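You operate a simulated robot arm through the tools that you are given. There is no shell and no other tool. Be economical: measure what you need, move in short steps, check, and stop when the job is done.

You run a simulated robot arm. Do the job below in one go: nothing can be reset, and whatever is moved stays where it is left.

Task
Prime the blue ink pack in the ink dock and put it back.
Fine: latch shut for priming, free again after.

Only the result counts: the job must be done as asked and must still hold three seconds after the hand-in. Knocking over, shifting, dropping, spilling or breaking anything else fails it.

Robot
A 7-joint arm with a two-finger parallel gripper, fixed in place. Base frame: the origin is at the foot of the arm, x ahead of it, y to its left, z up. Units: mm, rad, N and s.
Its first joint turns from -1.152 to 1.152 rad. Payload 2.6 kg.
The tool frame sits at the grasp point between the pads (the TCP): z along the fingers, y along the line on which they close. The tips reach 30 mm beyond it. The gripper opens to 94 mm. The fingers are 28 mm wide and 10 mm thick; the gripper's body (50 by 96 mm) begins 55 mm behind the TCP.
Orientation is told as [roll, pitch, yaw] about the base's x, y, z axes, in that order, counted from this pose: with the fingers straight down and closing along the base's y, the tool's x points along the base's -x, its y along +y and its z along -z.

Tools
- The arm moves only by the tool send_rows. Its arguments are lists of equal length, an entry for each row: "slide": the shift along the base's x, y, z in mm, a list of three; "turn": the turn, a rotation vector about the base's x, y, z in rad, a list of three; "gripper": the gripper command, from -1 (shut) to 1 (fully open), values between in proportion. In form: {"slide": [[tx, ty, tz], ...], "turn": [[rx, ry, rz], ...], "gripper": [gripper, ...]}. A call has 1 to 20 rows; each row shifts and turns the commanded pose from where the row before left it. A row lasts 0.2 s, in which the tool goes at most 50 mm and 0.15 rad; a call with a longer step from one row to the next is refused whole, and so is a gripper value outside its range. Where a pose cannot be reached the arm comes as near as it can. A force on the tool above 90 N (or 10 N above the force at the start of the call, whichever is more), or a blocked arm, ends the call early, and 0.2 s more pass. The fingers move at their own pace (about 72 mm/s each) and stop on an object; they squeeze with about 41 N. The grip force told is the motor's: it shows also when the fingers shut on nothing. Time passes only in rows, and 0.2 s behind the last, so rows that do not move let the fingers close. The reply holds the time, the measured pose of the TCP, the force on the tool along the base axes, the opening and the grip force, in the units named above and with some noise.
- Cameras (640 x 400 px; columns grow to the right, rows downward): "scene" is fixed at [49.8, 458.5, 550.4]; the picture's right is [-0.52, -0.86, 0.00], its down [-0.61, 0.37, -0.71] and it looks along [0.60, -0.37, -0.71] (base axes); focal length 214 px, centre (320, 200). "wrist" rides on the gripper at [76, 14, -103] in the tool frame; the picture's right is [-0.18, 0.98, 0.00], its down [-0.75, -0.14, -0.64] and it looks along [-0.63, -0.12, 0.77] (tool axes); focal length 243 px, centre (320, 200). There is no depth. A picture from a camera that has moved, and an enlarged one, comes with that camera's place and axes in the base frame and with its lens.
- get_image(camera): a new picture of that camera. The clock stands still meanwhile.
- inspect(camera, box): a new picture of the part [left, top, right, bottom] of that camera's present view, enlarged. The clock stands still meanwhile.
- close_job(): hands the job in; it is judged then, once.

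Go step by step. Nothing tells you positions but the pictures and the camera data: compare them with the known pose of the tool, close in by small moves and look again before you grip or let go. The budget is 120 turns and 84 pictures, counting those below and the enlarged ones. Unless the task says otherwise, let go and move clear before handing in, and close with one line.

The tools are called after "Emit:" by a JSON object that holds its "op" and its "data". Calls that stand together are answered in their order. send_rows: Moves the arm, as the interface text tells. Its arguments: {"type":"object","properties":{"slide":{"type":"array","items":{"type":"array","items":{"type":"number"}}},"turn":{"type":"array","items":{"type":"array","items":{"type":"number"}}},"gripper":{"type":"array","items":{"type":"number"}}},"required":["slide","turn","gripper"]} The other tools are called the same way: get_image (camera) takes a picture; inspect (camera, box) takes an enlarged picture of a part of a camera's view; close_job () hands the job in.

At the start:

```text
time_s: 0.0
tcp_pos: [318.7, 88.7, 344.9]
tool_rot: [-0.001, 0.0, 0.0]
wrist_force: [0.8, -0.2, -0.5]
width: 93.9
grasp_force: 0.0
```

scene: 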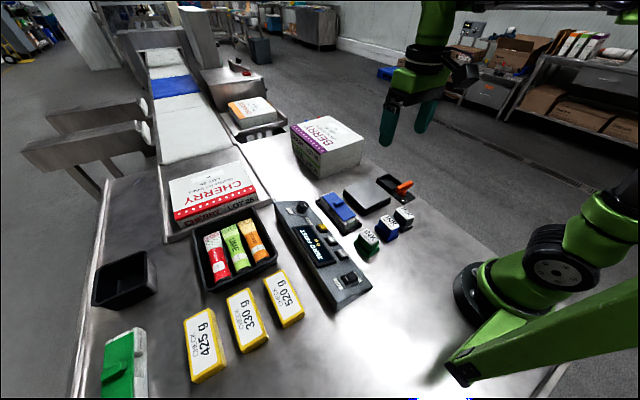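
wrist: 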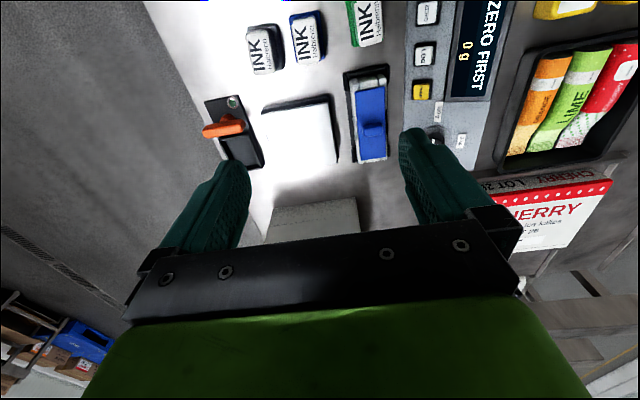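

I see three ink packs (grey, blue, green), a blue stapler-like device, a dark tray and an orange lever. I'll enlarge these to work out which is the dock and its latch.

Emit:
{"op": "inspect", "data": {"camera": "scene", "box": [260, 150, 440, 310]}}

Emit:
{"op": "inspect", "data": {"camera": "wrist", "box": [190, 0, 510, 200]}}

```text
2.50 times, centred on (350, 230) of scene
camera zoom: at [49.8, 458.5, 550.4], right [-0.52, -0.86, 0.0], down [-0.61, 0.37, -0.71], along [0.6, -0.37, -0.71], focal length 536 px, centre (245, 125)
```

zoom: 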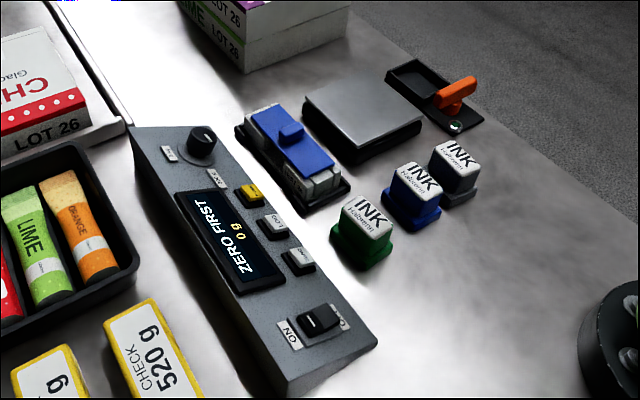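

```text
2.00 times, centred on (350, 100) of wrist
camera zoom: at [242.6, 103.3, 446.6], right [0.18, 0.98, 0.0], down [0.75, -0.14, 0.64], along [0.63, -0.12, -0.77], focal length 485 px, centre (260, 400)
```

zoom: 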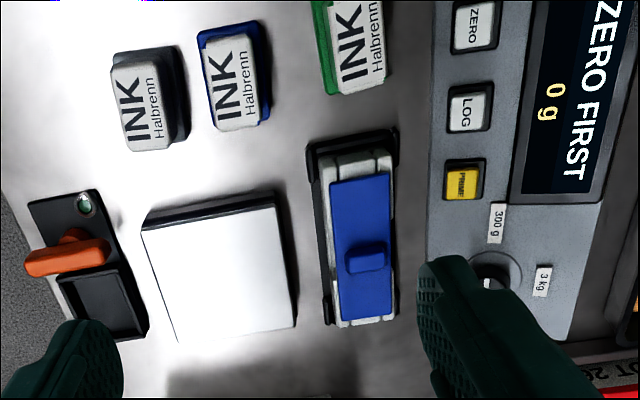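

The small black tray with the orange lever looks like the dock, and the yellow button may be a prime button. My triangulation puts the table well above -174, so I'll take a second wrist view from a new place before trusting any height.

Emit:
{"op": "send_rows", "data": {"slide": [[-15, -30, -25], [-15, -30, -25], [-15, -30, -25], [-15, -30, -25]], "turn": [[0, 0, 0], [0, 0, 0], [0, 0, 0], [0, 0, 0]], "gripper": [1, 1, 1, 1]}}

Emit:
{"op": "get_image", "data": {"camera": "wrist"}}

Emit:
{"op": "inspect", "data": {"camera": "scene", "box": [330, 160, 430, 240]}}

```text
time_s: 1.0
tcp_pos: [260.8, -33.4, 242.0]
tool_rot: [-0.002, 0.0, 0.0]
wrist_force: [-0.7, 0.3, 0.2]
width: 93.7
grasp_force: 0.1
```

```text
79 pictures are left
camera wrist: at [184.1, -18.3, 344.6], right [0.18, 0.98, 0.0], down [0.75, -0.14, 0.64], along [0.63, -0.12, -0.77], focal length 243 px, centre (320, 200)
```

wrist: 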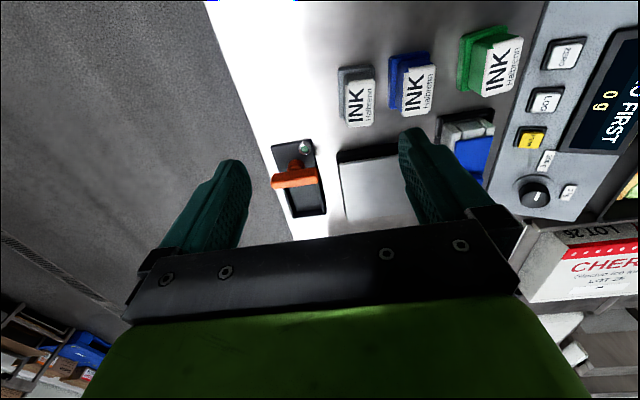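

```text
5.00 times, centred on (380, 200) of scene
camera zoom: at [49.8, 458.5, 550.4], right [-0.52, -0.86, 0.0], down [-0.61, 0.37, -0.71], along [0.6, -0.37, -0.71], focal length 1072 px, centre (20, 200)
```

zoom: 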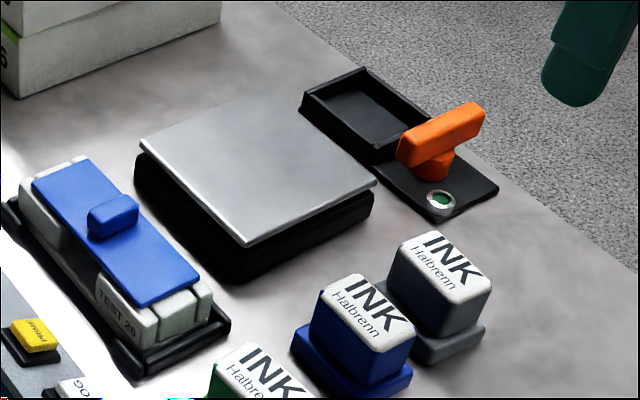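

The views agree with each other: the table lies near z = 0, the blue ink is around (287, 76) with its top near z = 45, and the dock LED is at (355, -78). I'll move above the blue pack, staying high, and look again.

Emit:
{"op": "send_rows", "data": {"slide": [[6, 36, -20], [6, 36, -20], [6, 36, -20], [6, 0, -22]], "turn": [[0, 0, 0], [0, 0, 0], [0, 0, 0], [0, 0, 0]], "gripper": [1, 1, 1, 1]}}

Emit:
{"op": "get_image", "data": {"camera": "wrist"}}

Emit:
{"op": "get_image", "data": {"camera": "scene"}}

```text
time_s: 2.0
tcp_pos: [282.2, 76.1, 162.9]
tool_rot: [0.0, 0.0, 0.0]
wrist_force: [-0.5, -0.5, 0.3]
width: 94.0
grasp_force: 0.0
```

```text
77 pictures are left
camera wrist: at [206.7, 91.8, 265.5], right [0.18, 0.98, 0.0], down [0.75, -0.14, 0.64], along [0.63, -0.12, -0.77], focal length 243 px, centre (320, 200)
```

wrist: 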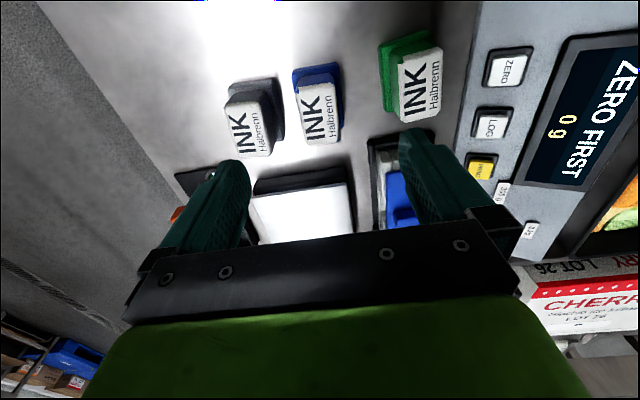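

```text
76 pictures are left
```

scene: 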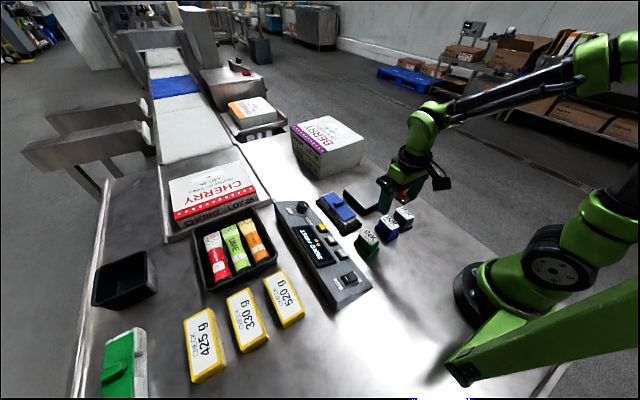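

The blue pack seems to be at about (288, 75). I'll enlarge the packs, the yellow button and the display to settle sizes, clearances and how priming works.

Emit:
{"op": "inspect", "data": {"camera": "wrist", "box": [210, 50, 370, 150]}}

Emit:
{"op": "inspect", "data": {"camera": "wrist", "box": [440, 130, 560, 205]}}

Emit:
{"op": "inspect", "data": {"camera": "scene", "box": [300, 190, 380, 240]}}

```text
4.00 times, centred on (290, 100) of wrist
camera zoom: at [206.7, 91.8, 265.5], right [0.18, 0.98, 0.0], down [0.75, -0.14, 0.64], along [0.63, -0.12, -0.77], focal length 970 px, centre (440, 600)
```

zoom: 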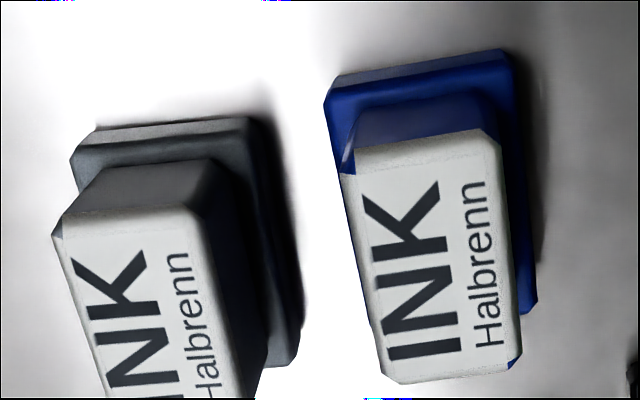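

```text
5.33 times, centred on (500, 168) of wrist
camera zoom: at [206.7, 91.8, 265.5], right [0.18, 0.98, 0.0], down [0.75, -0.14, 0.64], along [0.63, -0.12, -0.77], focal length 1294 px, centre (-640, 373)
```

zoom: 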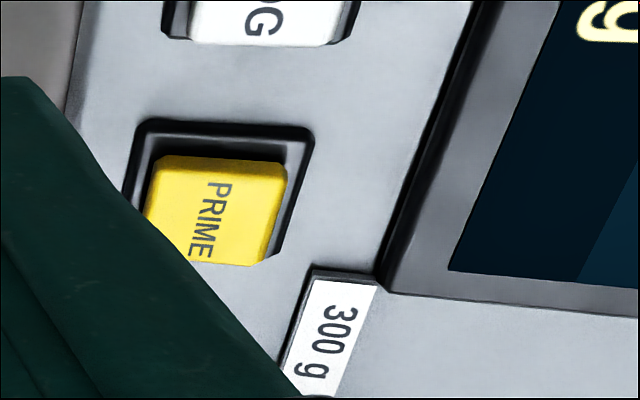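

```text
8.00 times, centred on (340, 215) of scene
camera zoom: at [49.8, 458.5, 550.4], right [-0.52, -0.86, 0.0], down [-0.61, 0.37, -0.71], along [0.6, -0.37, -0.71], focal length 1716 px, centre (160, 80)
```

zoom: 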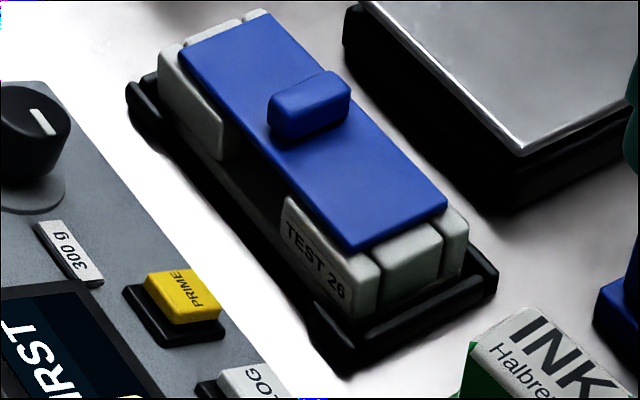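

The yellow button reads PRIME, so the cycle is: seat the pack, latch it, press PRIME, unlatch, return the pack. I'll lower to fix the pack's position and height.

Emit:
{"op": "send_rows", "data": {"slide": [[2, 0, -25], [2, 0, -25], [0, 0, -5]], "turn": [[0, 0, 0], [0, 0, 0], [0, 0, 0]], "gripper": [1, 1, 1]}}

Emit:
{"op": "inspect", "data": {"camera": "wrist", "box": [200, 60, 440, 210]}}

Emit:
{"op": "inspect", "data": {"camera": "scene", "box": [350, 170, 450, 250]}}

```text
time_s: 2.8
tcp_pos: [284.9, 76.4, 109.8]
tool_rot: [0.0, 0.001, 0.0]
wrist_force: [0.1, 1.0, 0.7]
width: 93.8
grasp_force: 0.0
```

```text
2.67 times, centred on (320, 135) of wrist
camera zoom: at [208.4, 92.0, 210.3], right [0.18, 0.98, 0.0], down [0.75, -0.14, 0.64], along [0.63, -0.12, -0.77], focal length 647 px, centre (320, 373)
```

zoom: 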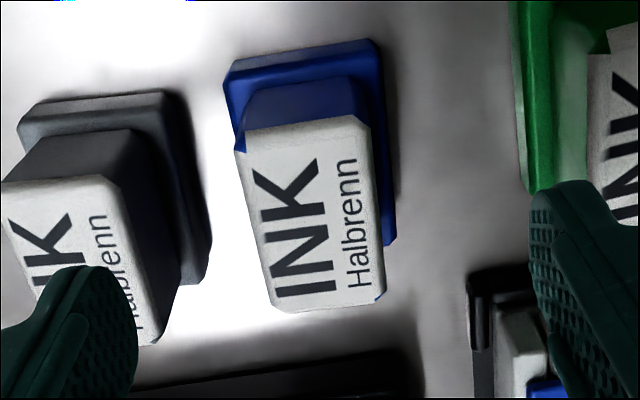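

```text
5.00 times, centred on (400, 210) of scene
camera zoom: at [49.8, 458.5, 550.4], right [-0.52, -0.86, 0.0], down [-0.61, 0.37, -0.71], along [0.6, -0.37, -0.71], focal length 1072 px, centre (-80, 150)
```

zoom: 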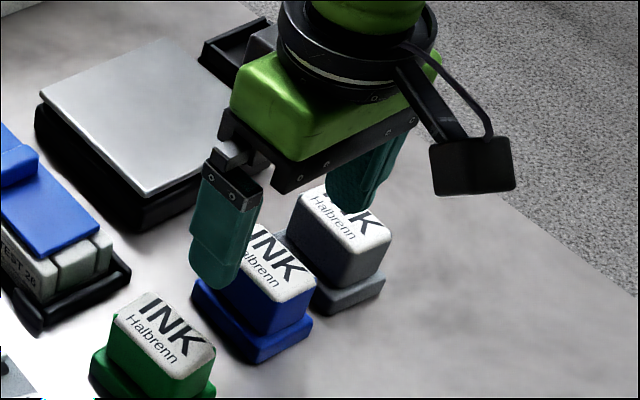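

The blue pack's top is centred near (290, 75, 45), 33 mm across y and 53 mm along x, yawed about -0.05 rad. I'll part-close to 56 mm, align and lower beside its cap, staying above the skirt.

Emit:
{"op": "send_rows", "data": {"slide": [[5, -1.4, 0], [0, 0, 0], [0, 0, -20], [0, 0, -20]], "turn": [[0, 0, -0.046], [0, 0, 0], [0, 0, 0], [0, 0, 0]], "gripper": [0.2, 0.2, 0.2, 0.2]}}

Emit:
{"op": "get_image", "data": {"camera": "wrist"}}

Emit:
{"op": "inspect", "data": {"camera": "scene", "box": [350, 170, 450, 250]}}

```text
time_s: 3.8
tcp_pos: [291.5, 74.1, 69.0]
tool_rot: [-0.001, 0.0, -0.045]
wrist_force: [-0.8, 0.1, 0.7]
width: 56.7
grasp_force: 0.1
```

```text
70 pictures are left
camera wrist: at [216.2, 93.2, 171.3], right [0.23, 0.97, 0.0], down [0.75, -0.18, 0.64], along [0.63, -0.15, -0.77], focal length 243 px, centre (320, 200)
```

wrist: 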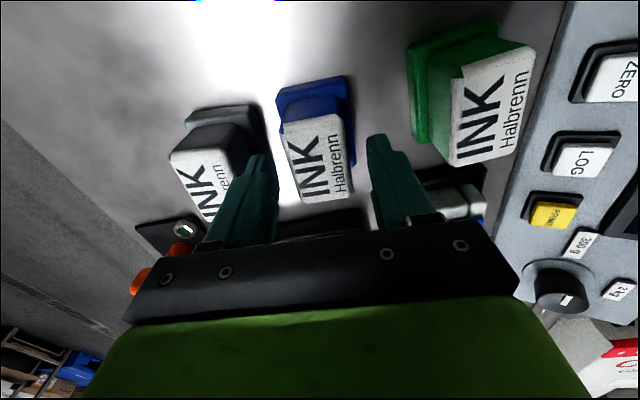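

```text
5.00 times, centred on (400, 210) of scene
camera zoom: at [49.8, 458.5, 550.4], right [-0.52, -0.86, 0.0], down [-0.61, 0.37, -0.71], along [0.6, -0.37, -0.71], focal length 1072 px, centre (-80, 150)
```

zoom: 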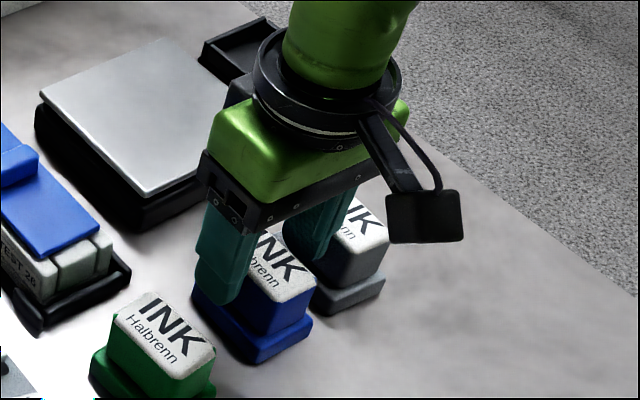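

The fingers straddle the blue cap with clear gaps on both sides. I'll lower 20 mm more and close.

Emit:
{"op": "send_rows", "data": {"slide": [[0, 0, -10], [0, 0, -10], [0, 0, 0], [0, 0, 0], [0, 0, 0]], "turn": [[0, 0, 0], [0, 0, 0], [0, 0, 0], [0, 0, 0], [0, 0, 0]], "gripper": [0.2, 0.2, -1, -1, -1]}}

Emit:
{"op": "get_image", "data": {"camera": "wrist"}}

Emit:
{"op": "inspect", "data": {"camera": "scene", "box": [350, 170, 450, 250]}}

```text
time_s: 5.0
tcp_pos: [291.4, 73.8, 50.0]
tool_rot: [0.001, 0.001, -0.046]
wrist_force: [0.0, 0.0, -0.9]
width: 37.7
grasp_force: 40.7
```

```text
68 pictures are left
camera wrist: at [216.2, 93.3, 150.6], right [0.23, 0.97, 0.0], down [0.75, -0.18, 0.64], along [0.62, -0.15, -0.77], focal length 243 px, centre (320, 200)
```

wrist: 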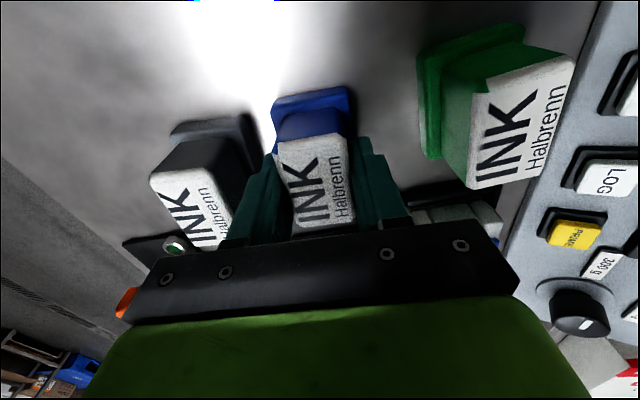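

```text
5.00 times, centred on (400, 210) of scene
camera zoom: at [49.8, 458.5, 550.4], right [-0.52, -0.86, 0.0], down [-0.61, 0.37, -0.71], along [0.6, -0.37, -0.71], focal length 1072 px, centre (-80, 150)
```

zoom: 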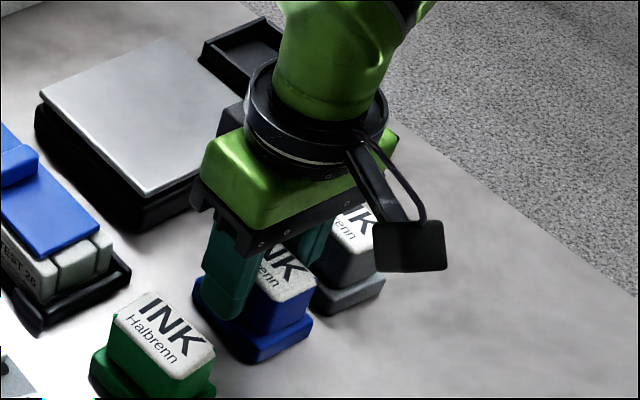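

The pack is gripped, with the grasp pose at (291.4, 73.8, 50.0) and yaw -0.046. I'll lift it straight up and then look at the dock.

Emit:
{"op": "send_rows", "data": {"slide": [[0, 0, 10], [0, 0, 30], [0, 0, 40], [0, 0, 40], [0, 0, 20]], "turn": [[0, 0, 0], [0, 0, 0], [0, 0, 0], [0, 0, 0], [0, 0, 0]], "gripper": [-1, -1, -1, -1, -1]}}

Emit:
{"op": "get_image", "data": {"camera": "scene"}}

Emit:
{"op": "get_image", "data": {"camera": "wrist"}}

```text
time_s: 6.2
tcp_pos: [292.8, 74.2, 190.0]
tool_rot: [0.0, -0.002, -0.047]
wrist_force: [-0.8, 0.3, -2.5]
width: 37.8
grasp_force: 40.9
```

```text
66 pictures are left
```

scene: 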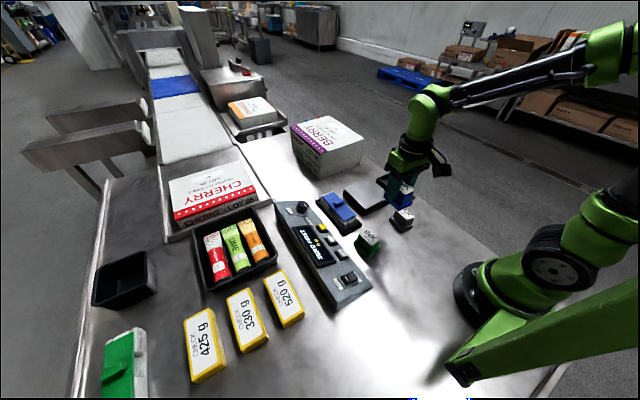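

```text
65 pictures are left
camera wrist: at [216.6, 94.2, 292.1], right [0.23, 0.97, 0.0], down [0.75, -0.18, 0.64], along [0.62, -0.15, -0.77], focal length 243 px, centre (320, 200)
```

wrist: 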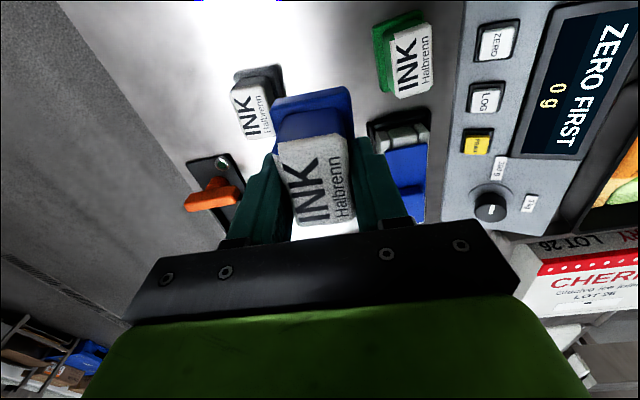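

The pack is held and the others stand undisturbed. I'll move over so the whole dock shows to the left of the held pack.

Emit:
{"op": "send_rows", "data": {"slide": [[13, -15, 20], [13, -15, 20], [13, -15, 10], [13, 0, 0]], "turn": [[0, 0, 0], [0, 0, 0], [0, 0, 0], [0, 0, 0]], "gripper": [-1, -1, -1, -1]}}

Emit:
{"op": "inspect", "data": {"camera": "wrist", "box": [170, 60, 330, 160]}}

Emit:
{"op": "inspect", "data": {"camera": "scene", "box": [370, 160, 450, 210]}}

```text
time_s: 7.2
tcp_pos: [345.0, 28.8, 238.3]
tool_rot: [0.0, 0.003, -0.047]
wrist_force: [0.7, 0.0, -2.2]
width: 38.0
grasp_force: 41.1
```

```text
4.00 times, centred on (250, 110) of wrist
camera zoom: at [269.0, 48.5, 339.7], right [0.23, 0.97, 0.0], down [0.75, -0.18, 0.64], along [0.62, -0.15, -0.77], focal length 970 px, centre (600, 560)
```

zoom: 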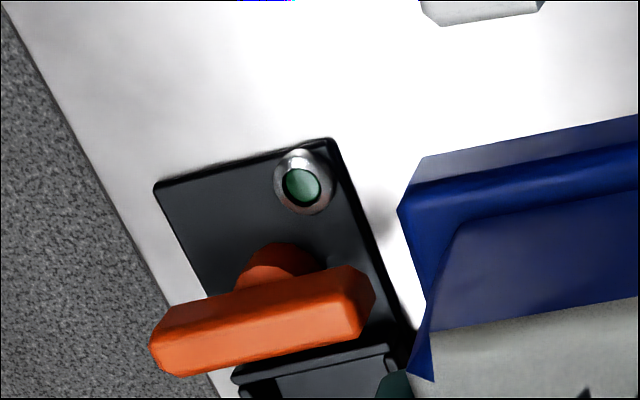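

```text
8.00 times, centred on (410, 185) of scene
camera zoom: at [49.8, 458.4, 550.4], right [-0.52, -0.86, 0.0], down [-0.61, 0.37, -0.71], along [0.6, -0.37, -0.71], focal length 1716 px, centre (-400, 320)
```

zoom: 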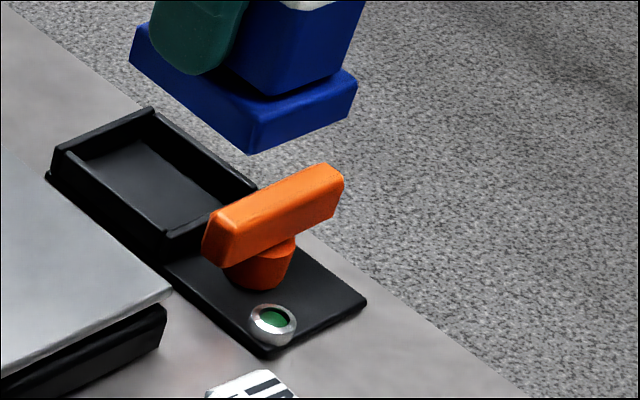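

The dock is clear now: pocket centred near (446, -93), lever pivot near (379, -93) with its bar crosswise (open), and the plate's long axis roughly along x. I'll carry the pack above the pocket, squared to the base axes, and look.

Emit:
{"op": "send_rows", "data": {"slide": [[25, -31, -10], [25, -31, -10], [25, -31, -20], [25, -31, -20], [0, 0, -30]], "turn": [[0, 0, 0.02], [0, 0, 0.02], [0, 0, 0], [0, 0, 0], [0, 0, 0]], "gripper": [-1, -1, -1, -1, -1]}}

Emit:
{"op": "inspect", "data": {"camera": "wrist", "box": [200, 60, 440, 210]}}

Emit:
{"op": "inspect", "data": {"camera": "scene", "box": [350, 140, 450, 210]}}

```text
time_s: 8.4
tcp_pos: [441.8, -93.8, 147.4]
tool_rot: [0.0, 0.0, -0.006]
wrist_force: [-0.3, 0.3, -2.1]
width: 37.7
grasp_force: 41.0
```

```text
2.67 times, centred on (320, 135) of wrist
camera zoom: at [365.9, -78.6, 249.3], right [0.19, 0.98, 0.0], down [0.75, -0.15, 0.64], along [0.63, -0.12, -0.77], focal length 647 px, centre (320, 373)
```

zoom: 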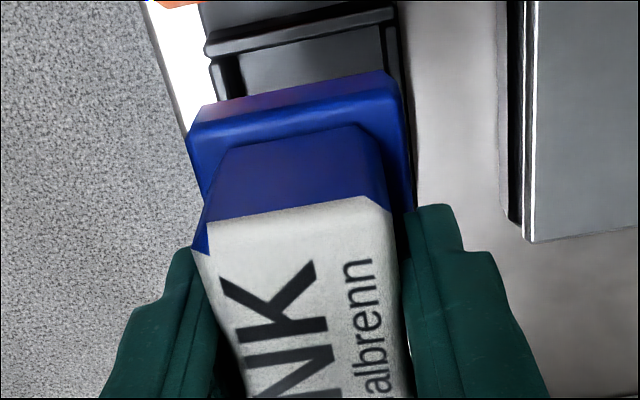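

```text
5.71 times, centred on (400, 175) of scene
camera zoom: at [49.8, 458.4, 550.4], right [-0.52, -0.86, 0.0], down [-0.61, 0.37, -0.71], along [0.6, -0.37, -0.71], focal length 1226 px, centre (-137, 343)
```

zoom: 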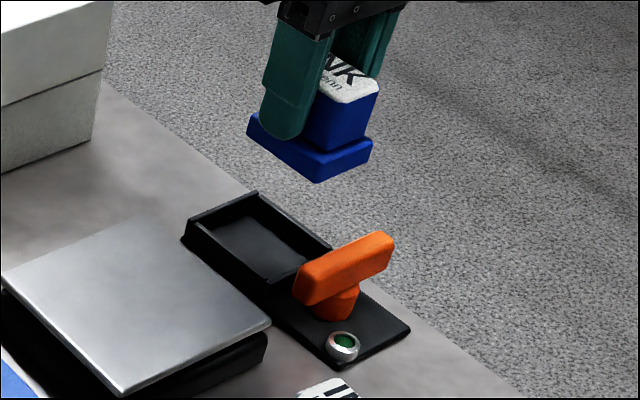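

The pack is aligned in y with the pocket but sits about 8 mm too near in x. I'll shift it, lower halfway and compare again.

Emit:
{"op": "send_rows", "data": {"slide": [[8, 0, -20], [0, 0, -25], [0, 0, -12], [0, 0, 0]], "turn": [[0, 0, -0.01], [0, 0, 0], [0, 0, 0], [0, 0, 0]], "gripper": [-1, -1, -1, -1]}}

Emit:
{"op": "inspect", "data": {"camera": "wrist", "box": [200, 30, 440, 180]}}

Emit:
{"op": "inspect", "data": {"camera": "scene", "box": [360, 150, 440, 200]}}

```text
time_s: 9.4
tcp_pos: [452.4, -94.3, 90.8]
tool_rot: [0.0, -0.001, -0.016]
wrist_force: [-0.1, 0.8, -1.6]
width: 37.8
grasp_force: 41.1
```

```text
2.67 times, centred on (320, 105) of wrist
camera zoom: at [375.0, -77.4, 192.4], right [0.2, 0.98, 0.0], down [0.75, -0.15, 0.64], along [0.63, -0.13, -0.77], focal length 647 px, centre (320, 453)
```

zoom: 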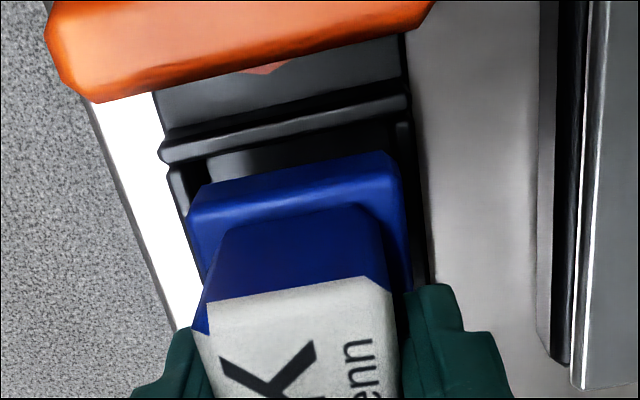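

```text
8.00 times, centred on (400, 175) of scene
camera zoom: at [49.8, 458.5, 550.4], right [-0.52, -0.86, 0.0], down [-0.61, 0.37, -0.71], along [0.6, -0.37, -0.71], focal length 1716 px, centre (-320, 400)
```

zoom: 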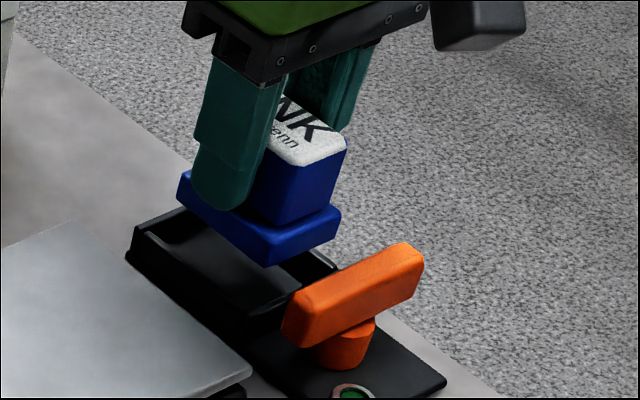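

The pack is nearly over the pocket and needs about +2 mm in x and -2 mm in y. I'll make that shift and lower just to the rim.

Emit:
{"op": "send_rows", "data": {"slide": [[2, -2, -10], [0, 0, -10], [0, 0, 0]], "turn": [[0, 0, 0], [0, 0, 0], [0, 0, 0]], "gripper": [-1, -1, -1]}}

Emit:
{"op": "inspect", "data": {"camera": "wrist", "box": [200, 10, 440, 160]}}

Emit:
{"op": "inspect", "data": {"camera": "scene", "box": [370, 160, 434, 200]}}

```text
time_s: 10.2
tcp_pos: [452.2, -95.4, 69.9]
tool_rot: [0.001, 0.002, -0.016]
wrist_force: [-0.1, 0.3, -1.1]
width: 37.9
grasp_force: 41.4
```

```text
2.67 times, centred on (320, 85) of wrist
camera zoom: at [376.6, -79.4, 172.3], right [0.2, 0.98, 0.0], down [0.75, -0.15, 0.64], along [0.63, -0.13, -0.77], focal length 647 px, centre (320, 507)
```

zoom: 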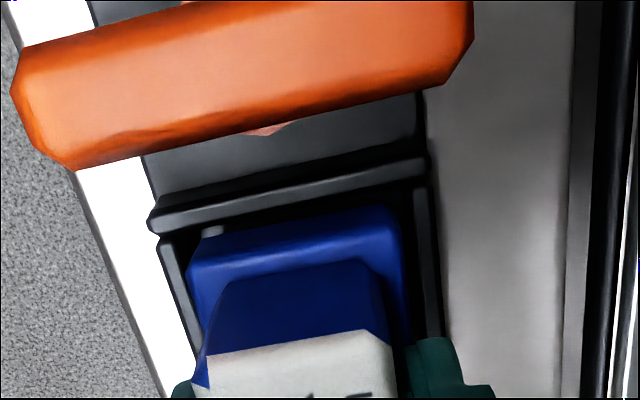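

```text
10.00 times, centred on (402, 180) of scene
camera zoom: at [49.8, 458.5, 550.4], right [-0.52, -0.86, 0.0], down [-0.61, 0.37, -0.71], along [0.6, -0.37, -0.71], focal length 2145 px, centre (-500, 400)
```

zoom: 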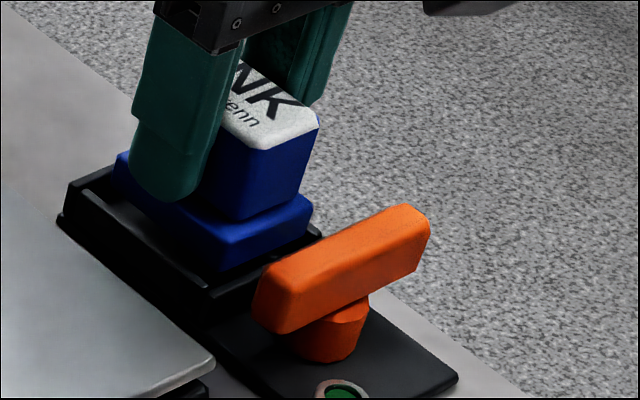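

The skirt looks to be inside the rim with a gap on each side. I'll lower in small steps and watch the force.

Emit:
{"op": "send_rows", "data": {"slide": [[0, 0, -5], [0, 0, -4], [0, 0, 0]], "turn": [[0, 0, 0], [0, 0, 0], [0, 0, 0]], "gripper": [-1, -1, -1]}}

Emit:
{"op": "inspect", "data": {"camera": "wrist", "box": [200, 10, 440, 160]}}

```text
time_s: 11.0
tcp_pos: [453.7, -96.6, 61.1]
tool_rot: [-0.002, -0.001, -0.015]
wrist_force: [-0.4, -0.3, -1.2]
width: 37.8
grasp_force: 40.8
```

```text
2.67 times, centred on (320, 85) of wrist
camera zoom: at [376.7, -79.3, 163.3], right [0.2, 0.98, 0.0], down [0.75, -0.15, 0.64], along [0.63, -0.13, -0.77], focal length 647 px, centre (320, 507)
```

zoom: 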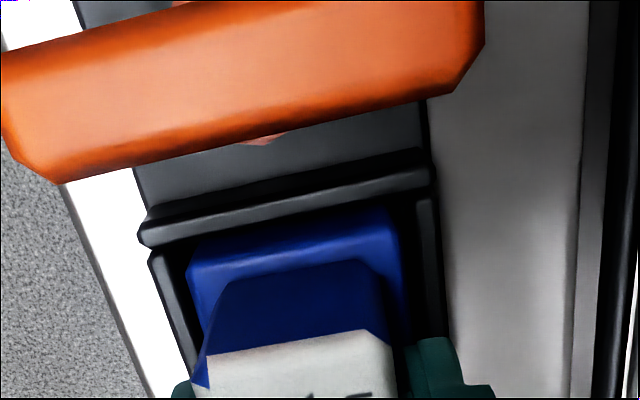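

It's going in cleanly. I'll continue down in 3 mm steps until contact.

Emit:
{"op": "send_rows", "data": {"slide": [[0, 0, -3], [0, 0, -2], [0, 0, 0]], "turn": [[0, 0, 0], [0, 0, 0], [0, 0, 0]], "gripper": [-1, -1, -1]}}

```text
time_s: 11.8
tcp_pos: [453.6, -94.4, 56.6]
tool_rot: [0.0, 0.001, -0.016]
wrist_force: [-0.2, -0.9, -1.2]
width: 38.0
grasp_force: 41.2
```

Emit:
{"op": "send_rows", "data": {"slide": [[0, 0, -2], [0, 0, 0]], "turn": [[0, 0, 0], [0, 0, 0]], "gripper": [-1, -1]}}

Emit:
{"op": "inspect", "data": {"camera": "scene", "box": [370, 160, 434, 200]}}

```text
time_s: 12.4
tcp_pos: [453.1, -97.3, 53.6]
tool_rot: [-0.001, 0.0, -0.015]
wrist_force: [-0.9, -0.1, -0.6]
width: 37.5
grasp_force: 40.8
```

```text
10.00 times, centred on (402, 180) of scene
camera zoom: at [49.8, 458.5, 550.4], right [-0.52, -0.86, 0.0], down [-0.61, 0.37, -0.71], along [0.6, -0.37, -0.71], focal length 2145 px, centre (-500, 400)
```

zoom: 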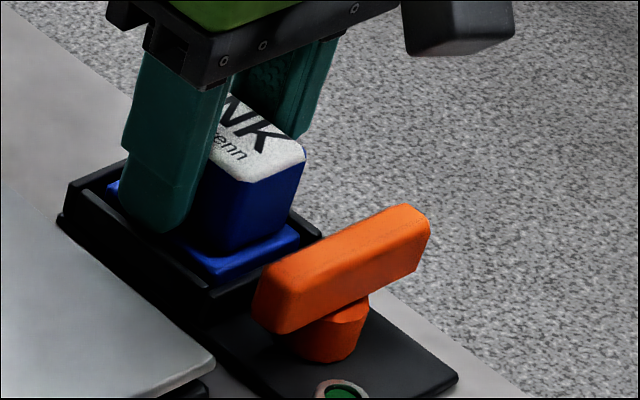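

No contact yet, as the pack is still just above the floor. I'll continue.

Emit:
{"op": "send_rows", "data": {"slide": [[0, 0, -1.5], [0, 0, 0]], "turn": [[0, 0, 0], [0, 0, 0]], "gripper": [-1, -1]}}

```text
time_s: 13.0
tcp_pos: [454.5, -96.0, 54.3]
tool_rot: [-0.001, -0.003, -0.018]
wrist_force: [-7.9, 2.4, 22.3]
width: 37.9
grasp_force: 41.4
```

Contact at 22 N, so the pack is on the pocket floor. I'll release, lift straight up and look at it.

Emit:
{"op": "send_rows", "data": {"slide": [[0, 0, 0], [0, 0, 0], [0, 0, 30], [0, 0, 40], [0, 0, 40]], "turn": [[0, 0, 0], [0, 0, 0], [0, 0, 0], [0, 0, 0], [0, 0, 0]], "gripper": [0.3, 0.3, 0.3, 0.3, 0.3]}}

Emit:
{"op": "send_rows", "data": {"slide": [[-30, 0, 20], [-30, 0, 20], [-20, 20, 10], [-20, 20, 0]], "turn": [[0, 0, 0], [0, 0, 0], [0, 0, 0], [0, 0, 0]], "gripper": [0.3, 0.3, 0.3, 0.3]}}

Emit:
{"op": "get_image", "data": {"camera": "wrist"}}

Emit:
{"op": "inspect", "data": {"camera": "scene", "box": [370, 160, 434, 200]}}

```text
time_s: 14.2
tcp_pos: [454.9, -96.0, 161.9]
tool_rot: [0.0, 0.001, -0.016]
wrist_force: [0.8, -0.3, 0.6]
width: 61.0
grasp_force: 0.0
```

```text
time_s: 15.2
tcp_pos: [352.6, -55.3, 213.4]
tool_rot: [0.0, 0.0, -0.017]
wrist_force: [0.6, -0.1, 0.0]
width: 61.4
grasp_force: 0.0
```

```text
54 pictures are left
camera wrist: at [277.4, -38.7, 315.3], right [0.2, 0.98, 0.0], down [0.75, -0.15, 0.64], along [0.63, -0.13, -0.77], focal length 243 px, centre (320, 200)
```

wrist: 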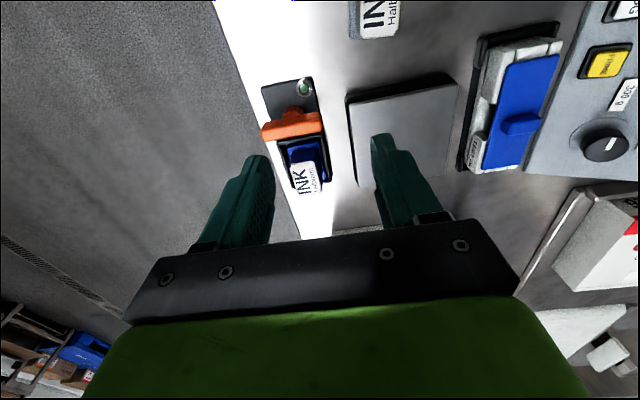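

```text
10.00 times, centred on (402, 180) of scene
camera zoom: at [49.8, 458.4, 550.4], right [-0.52, -0.86, 0.0], down [-0.61, 0.37, -0.71], along [0.6, -0.37, -0.71], focal length 2145 px, centre (-500, 400)
```

zoom: 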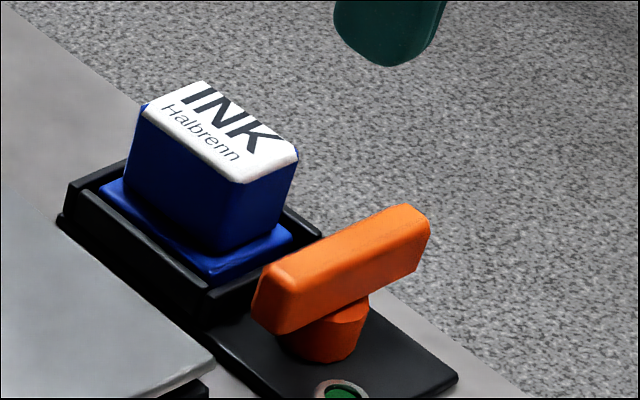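

The pack sits flat in the pocket. Now I'll enlarge the lever to find its pivot and ends.

Emit:
{"op": "inspect", "data": {"camera": "wrist", "box": [230, 70, 358, 150]}}

```text
5.00 times, centred on (294, 110) of wrist
camera zoom: at [277.4, -38.7, 315.3], right [0.2, 0.98, 0.0], down [0.75, -0.15, 0.64], along [0.63, -0.13, -0.77], focal length 1213 px, centre (450, 650)
```

zoom: 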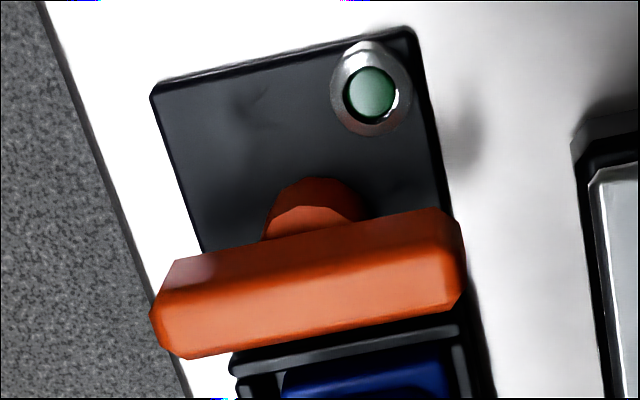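

The bar is symmetric about a pivot near (382, -95), about 75 mm long with its top at z ≈ 38. I'll turn the gripper 90° so it closes along x, and hover over the pivot.

Emit:
{"op": "send_rows", "data": {"slide": [[3, -4, -8], [3, -4, -8], [3, -4, -8], [3, -4, -8], [3, -4, -8], [3, -4, -8], [3, -4, -8], [3, -4, -8], [3, -4, -8], [2.5, -4, -8], [0, 0, 0], [0, 0, 0]], "turn": [[0, 0, 0.1428], [0, 0, 0.1428], [0, 0, 0.1428], [0, 0, 0.1428], [0, 0, 0.1428], [0, 0, 0.1428], [0, 0, 0.1428], [0, 0, 0.1428], [0, 0, 0.1428], [0, 0, 0.1428], [0, 0, 0.1428], [0, 0, 0]], "gripper": [-0.2, -0.2, -0.2, -0.2, -0.2, -0.2, -0.2, -0.2, -0.2, -0.2, -0.2, -0.2]}}

Emit:
{"op": "get_image", "data": {"camera": "wrist"}}

Emit:
{"op": "inspect", "data": {"camera": "scene", "box": [360, 150, 440, 210]}}

```text
time_s: 17.8
tcp_pos: [383.3, -95.7, 131.8]
tool_rot: [-0.001, 0.001, 1.556]
wrist_force: [0.0, -0.4, 0.1]
width: 37.7
grasp_force: 0.0
```

```text
51 pictures are left
camera wrist: at [367.6, -171.5, 234.2], right [-0.98, 0.2, 0.0], down [0.15, 0.75, 0.64], along [0.13, 0.63, -0.77], focal length 243 px, centre (320, 200)
```

wrist: 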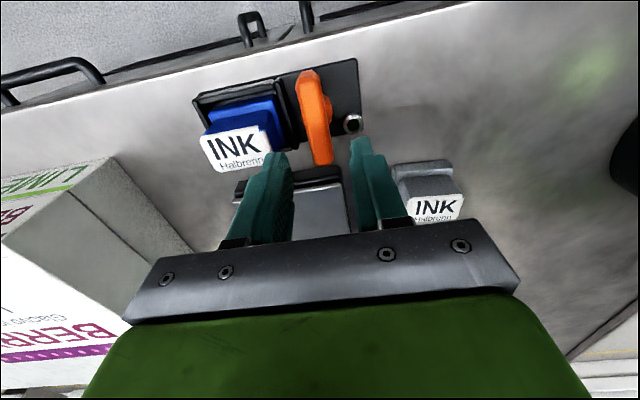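

```text
6.67 times, centred on (400, 180) of scene
camera zoom: at [49.8, 458.5, 550.4], right [-0.52, -0.86, 0.0], down [-0.61, 0.37, -0.71], along [0.6, -0.37, -0.71], focal length 1430 px, centre (-213, 333)
```

zoom: 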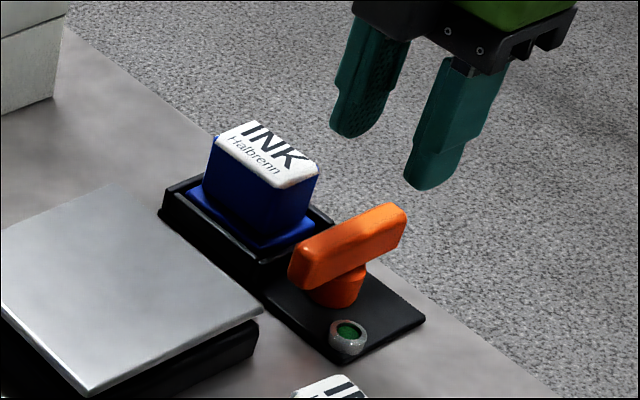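

From the side, the bar runs along y with its centre near (384.5, -95). I'll narrow the opening to about 32 mm and lower over it, checking before contact height.

Emit:
{"op": "send_rows", "data": {"slide": [[1, 1, -20], [0, 0, -25], [0, 0, -20], [0, 0, 0]], "turn": [[0, 0, 0], [0, 0, 0], [0, 0, 0], [0, 0, 0]], "gripper": [-0.32, -0.32, -0.32, -0.32]}}

Emit:
{"op": "get_image", "data": {"camera": "wrist"}}

Emit:
{"op": "inspect", "data": {"camera": "scene", "box": [360, 150, 440, 210]}}

```text
time_s: 18.8
tcp_pos: [381.3, -95.9, 67.6]
tool_rot: [0.0, 0.001, 1.557]
wrist_force: [0.2, 1.1, -0.1]
width: 32.1
grasp_force: 0.1
```

```text
49 pictures are left
camera wrist: at [366.5, -170.2, 169.8], right [-0.98, 0.2, 0.0], down [0.15, 0.75, 0.64], along [0.13, 0.63, -0.77], focal length 243 px, centre (320, 200)
```

wrist: 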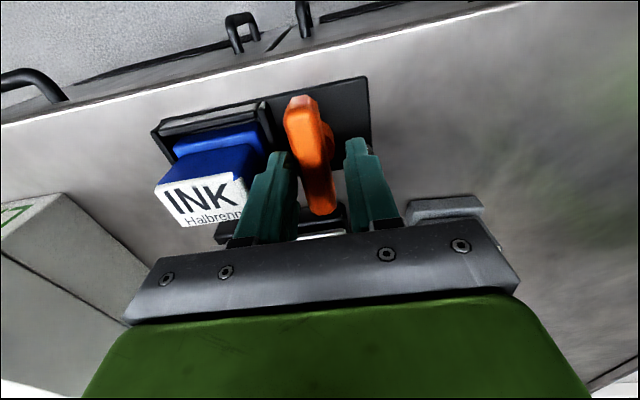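

```text
6.67 times, centred on (400, 180) of scene
camera zoom: at [49.8, 458.5, 550.4], right [-0.52, -0.86, 0.0], down [-0.61, 0.37, -0.71], along [0.6, -0.37, -0.71], focal length 1430 px, centre (-213, 333)
```

zoom: 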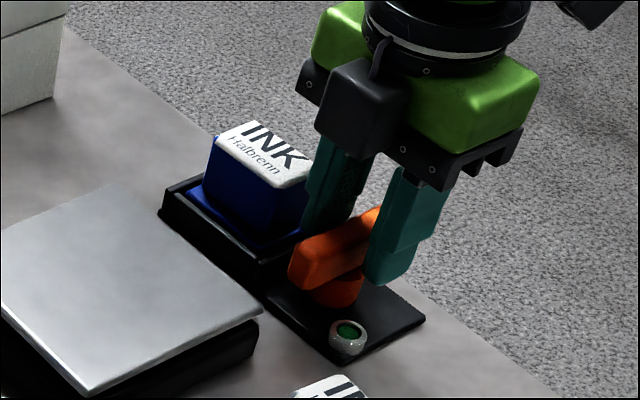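

The bar is between the fingers and nearly centred. I'll lower 12 mm more and close on it.

Emit:
{"op": "send_rows", "data": {"slide": [[1, 0, -6], [0, 0, -6], [0, 0, 0], [0, 0, 0], [0, 0, 0]], "turn": [[0, 0, 0], [0, 0, 0], [0, 0, 0], [0, 0, 0], [0, 0, 0]], "gripper": [-0.32, -0.32, -0.8, -1, -1]}}

Emit:
{"op": "get_image", "data": {"camera": "wrist"}}

```text
time_s: 20.0
tcp_pos: [386.2, -96.9, 59.7]
tool_rot: [-0.007, 0.003, 1.556]
wrist_force: [6.6, 2.8, 42.5]
width: 17.7
grasp_force: 45.1
```

```text
47 pictures are left
camera wrist: at [369.4, -170.6, 161.7], right [-0.98, 0.2, -0.01], down [0.15, 0.75, 0.64], along [0.14, 0.63, -0.77], focal length 243 px, centre (320, 200)
```

wrist: 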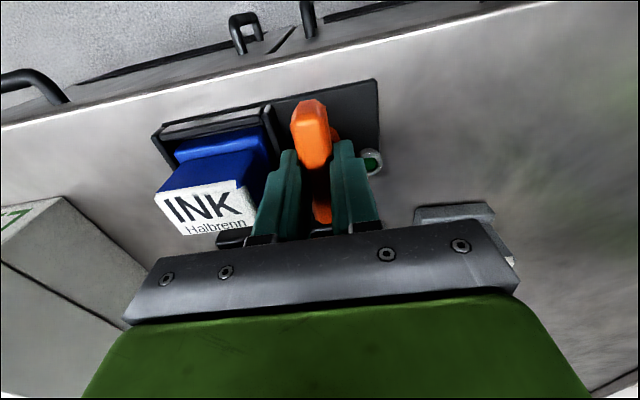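

The bar is gripped at 17.7 mm wide, but the tips press down on the hub with 42 N. I'll raise a little to relieve that before turning.

Emit:
{"op": "send_rows", "data": {"slide": [[0, 0, 4], [0, 0, 0]], "turn": [[0, 0, 0], [0, 0, 0]], "gripper": [-1, -1]}}

Emit:
{"op": "inspect", "data": {"camera": "scene", "box": [360, 150, 440, 210]}}

```text
time_s: 20.6
tcp_pos: [386.7, -95.8, 58.2]
tool_rot: [-0.006, -0.001, 1.561]
wrist_force: [40.9, 4.1, -32.2]
width: 17.8
grasp_force: 44.7
```

```text
6.67 times, centred on (400, 180) of scene
camera zoom: at [49.9, 458.4, 550.4], right [-0.52, -0.86, 0.0], down [-0.61, 0.37, -0.71], along [0.6, -0.37, -0.71], focal length 1430 px, centre (-213, 333)
```

zoom: 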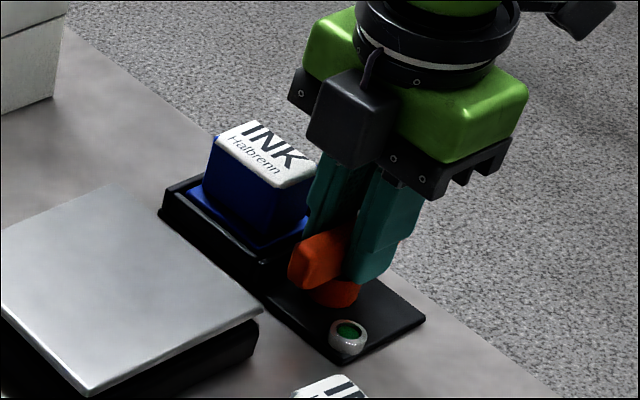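

I'm holding the bar with a 2 mm position offset (40 N sideways). I'll trim the commanded pose.

Emit:
{"op": "send_rows", "data": {"slide": [[2, 0, -1.6], [0, 0, 0]], "turn": [[0, 0, 0], [0, 0, 0]], "gripper": [-1, -1]}}

```text
time_s: 21.2
tcp_pos: [386.1, -96.1, 59.9]
tool_rot: [-0.001, 0.001, 1.556]
wrist_force: [12.9, 6.6, -3.7]
width: 18.1
grasp_force: 45.1
```

The forces are small now. I'll try a small clockwise turn to see whether the lever follows.

Emit:
{"op": "send_rows", "data": {"slide": [[0.6, 0, 0], [0, 0, 0], [0, 0, 0]], "turn": [[0, 0, -0.07], [0, 0, -0.07], [0, 0, 0]], "gripper": [-1, -1, -1]}}

Emit:
{"op": "get_image", "data": {"camera": "wrist"}}

```text
time_s: 22.0
tcp_pos: [387.2, -95.9, 60.4]
tool_rot: [0.005, -0.001, 1.41]
wrist_force: [-30.0, 8.3, 46.9]
width: 18.1
grasp_force: 45.2
```

```text
45 pictures are left
camera wrist: at [360.2, -167.9, 161.8], right [-0.94, 0.34, 0.0], down [0.26, 0.72, 0.64], along [0.21, 0.6, -0.77], focal length 243 px, centre (320, 200)
```

wrist: 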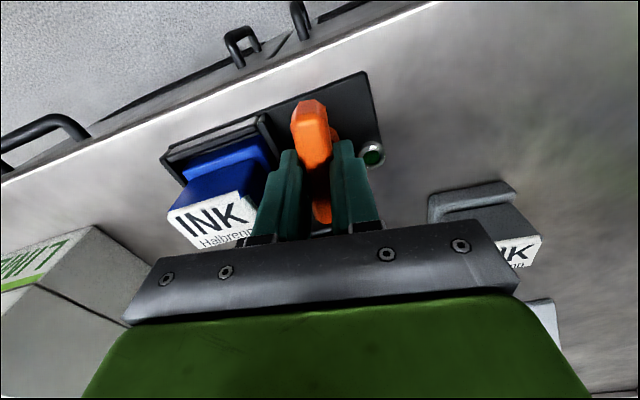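

The lever turns clockwise freely with the gripper. I'll trim the forces and keep turning in short stages.

Emit:
{"op": "send_rows", "data": {"slide": [[-1.2, 0, 2], [0, 0, 0], [0, 0, 0], [0, 0, 0]], "turn": [[0, 0, -0.05], [0, 0, -0.1], [0, 0, -0.1], [0, 0, 0]], "gripper": [-1, -1, -1, -1]}}

```text
time_s: 23.0
tcp_pos: [385.3, -96.0, 60.2]
tool_rot: [0.0, 0.0, 1.165]
wrist_force: [6.5, -2.4, -16.8]
width: 17.9
grasp_force: 44.8
```

Emit:
{"op": "send_rows", "data": {"slide": [[0, 0, -0.8], [0, 0, 0], [0, 0, 0], [0, 0, 0], [0, 0, 0]], "turn": [[0, 0, -0.1], [0, 0, -0.1], [0, 0, -0.1], [0, 0, -0.1], [0, 0, 0]], "gripper": [-1, -1, -1, -1, -1]}}

Emit:
{"op": "inspect", "data": {"camera": "scene", "box": [360, 150, 440, 210]}}

```text
time_s: 24.2
tcp_pos: [386.1, -95.3, 59.7]
tool_rot: [-0.001, -0.001, 0.763]
wrist_force: [12.3, -7.1, -18.4]
width: 17.9
grasp_force: 45.4
```

```text
6.67 times, centred on (400, 180) of scene
camera zoom: at [49.9, 458.4, 550.4], right [-0.52, -0.86, 0.0], down [-0.61, 0.37, -0.71], along [0.6, -0.37, -0.71], focal length 1430 px, centre (-213, 333)
```

zoom: 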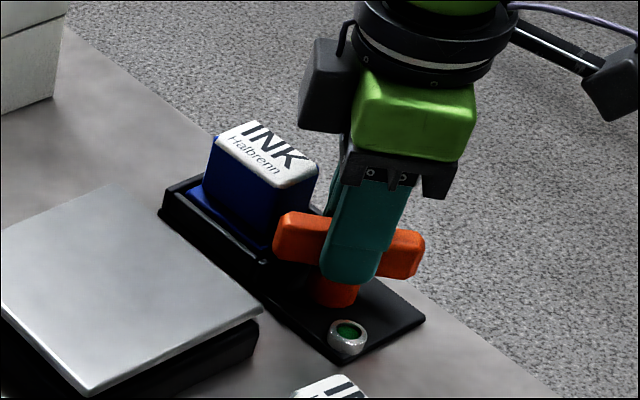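

The lever is halfway, its end swinging over the skirt. I'll continue carefully.

Emit:
{"op": "send_rows", "data": {"slide": [[0, 0, -0.5], [0, 0, 0], [0, 0, 0], [0, 0, 0], [0, 0, 0]], "turn": [[0, 0, -0.1], [0, 0, -0.1], [0, 0, -0.1], [0, 0, -0.1], [0, 0, 0]], "gripper": [-1, -1, -1, -1, -1]}}

Emit:
{"op": "inspect", "data": {"camera": "scene", "box": [360, 150, 440, 210]}}

```text
time_s: 25.4
tcp_pos: [385.5, -94.8, 60.9]
tool_rot: [-0.002, 0.001, 0.363]
wrist_force: [-8.1, -11.9, 9.3]
width: 17.6
grasp_force: 45.0
```

```text
6.67 times, centred on (400, 180) of scene
camera zoom: at [49.8, 458.5, 550.4], right [-0.52, -0.86, 0.0], down [-0.61, 0.37, -0.71], along [0.61, -0.37, -0.71], focal length 1430 px, centre (-213, 333)
```

zoom: 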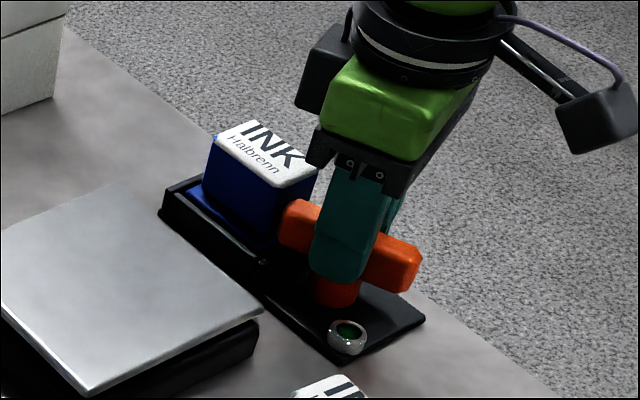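

It's moving freely, so I'll finish the quarter turn and check the LED.

Emit:
{"op": "send_rows", "data": {"slide": [[0, 0, 0], [0, 0, 0], [0, 0, 0], [0, 0, 0], [0, 0, 0]], "turn": [[0, 0, -0.095], [0, 0, -0.095], [0, 0, -0.095], [0, 0, -0.09], [0, 0, 0]], "gripper": [-1, -1, -1, -1, -1]}}

Emit:
{"op": "inspect", "data": {"camera": "scene", "box": [360, 150, 440, 210]}}

Emit:
{"op": "get_image", "data": {"camera": "wrist"}}

```text
time_s: 26.6
tcp_pos: [385.6, -96.7, 60.7]
tool_rot: [0.0, 0.001, -0.015]
wrist_force: [-29.9, -11.2, 26.4]
width: 17.8
grasp_force: 44.9
```

```text
6.67 times, centred on (400, 180) of scene
camera zoom: at [49.7, 458.5, 550.4], right [-0.52, -0.86, 0.0], down [-0.61, 0.37, -0.71], along [0.61, -0.37, -0.71], focal length 1430 px, centre (-213, 333)
```

zoom: 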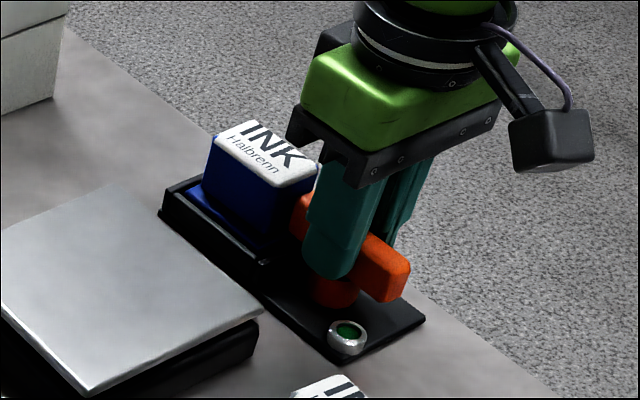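

```text
41 pictures are left
camera wrist: at [310.1, -79.3, 162.0], right [0.2, 0.98, 0.0], down [0.75, -0.15, 0.64], along [0.63, -0.13, -0.77], focal length 243 px, centre (320, 200)
```

wrist: 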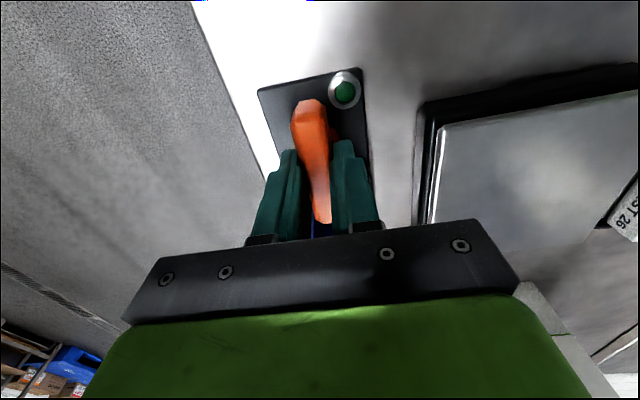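

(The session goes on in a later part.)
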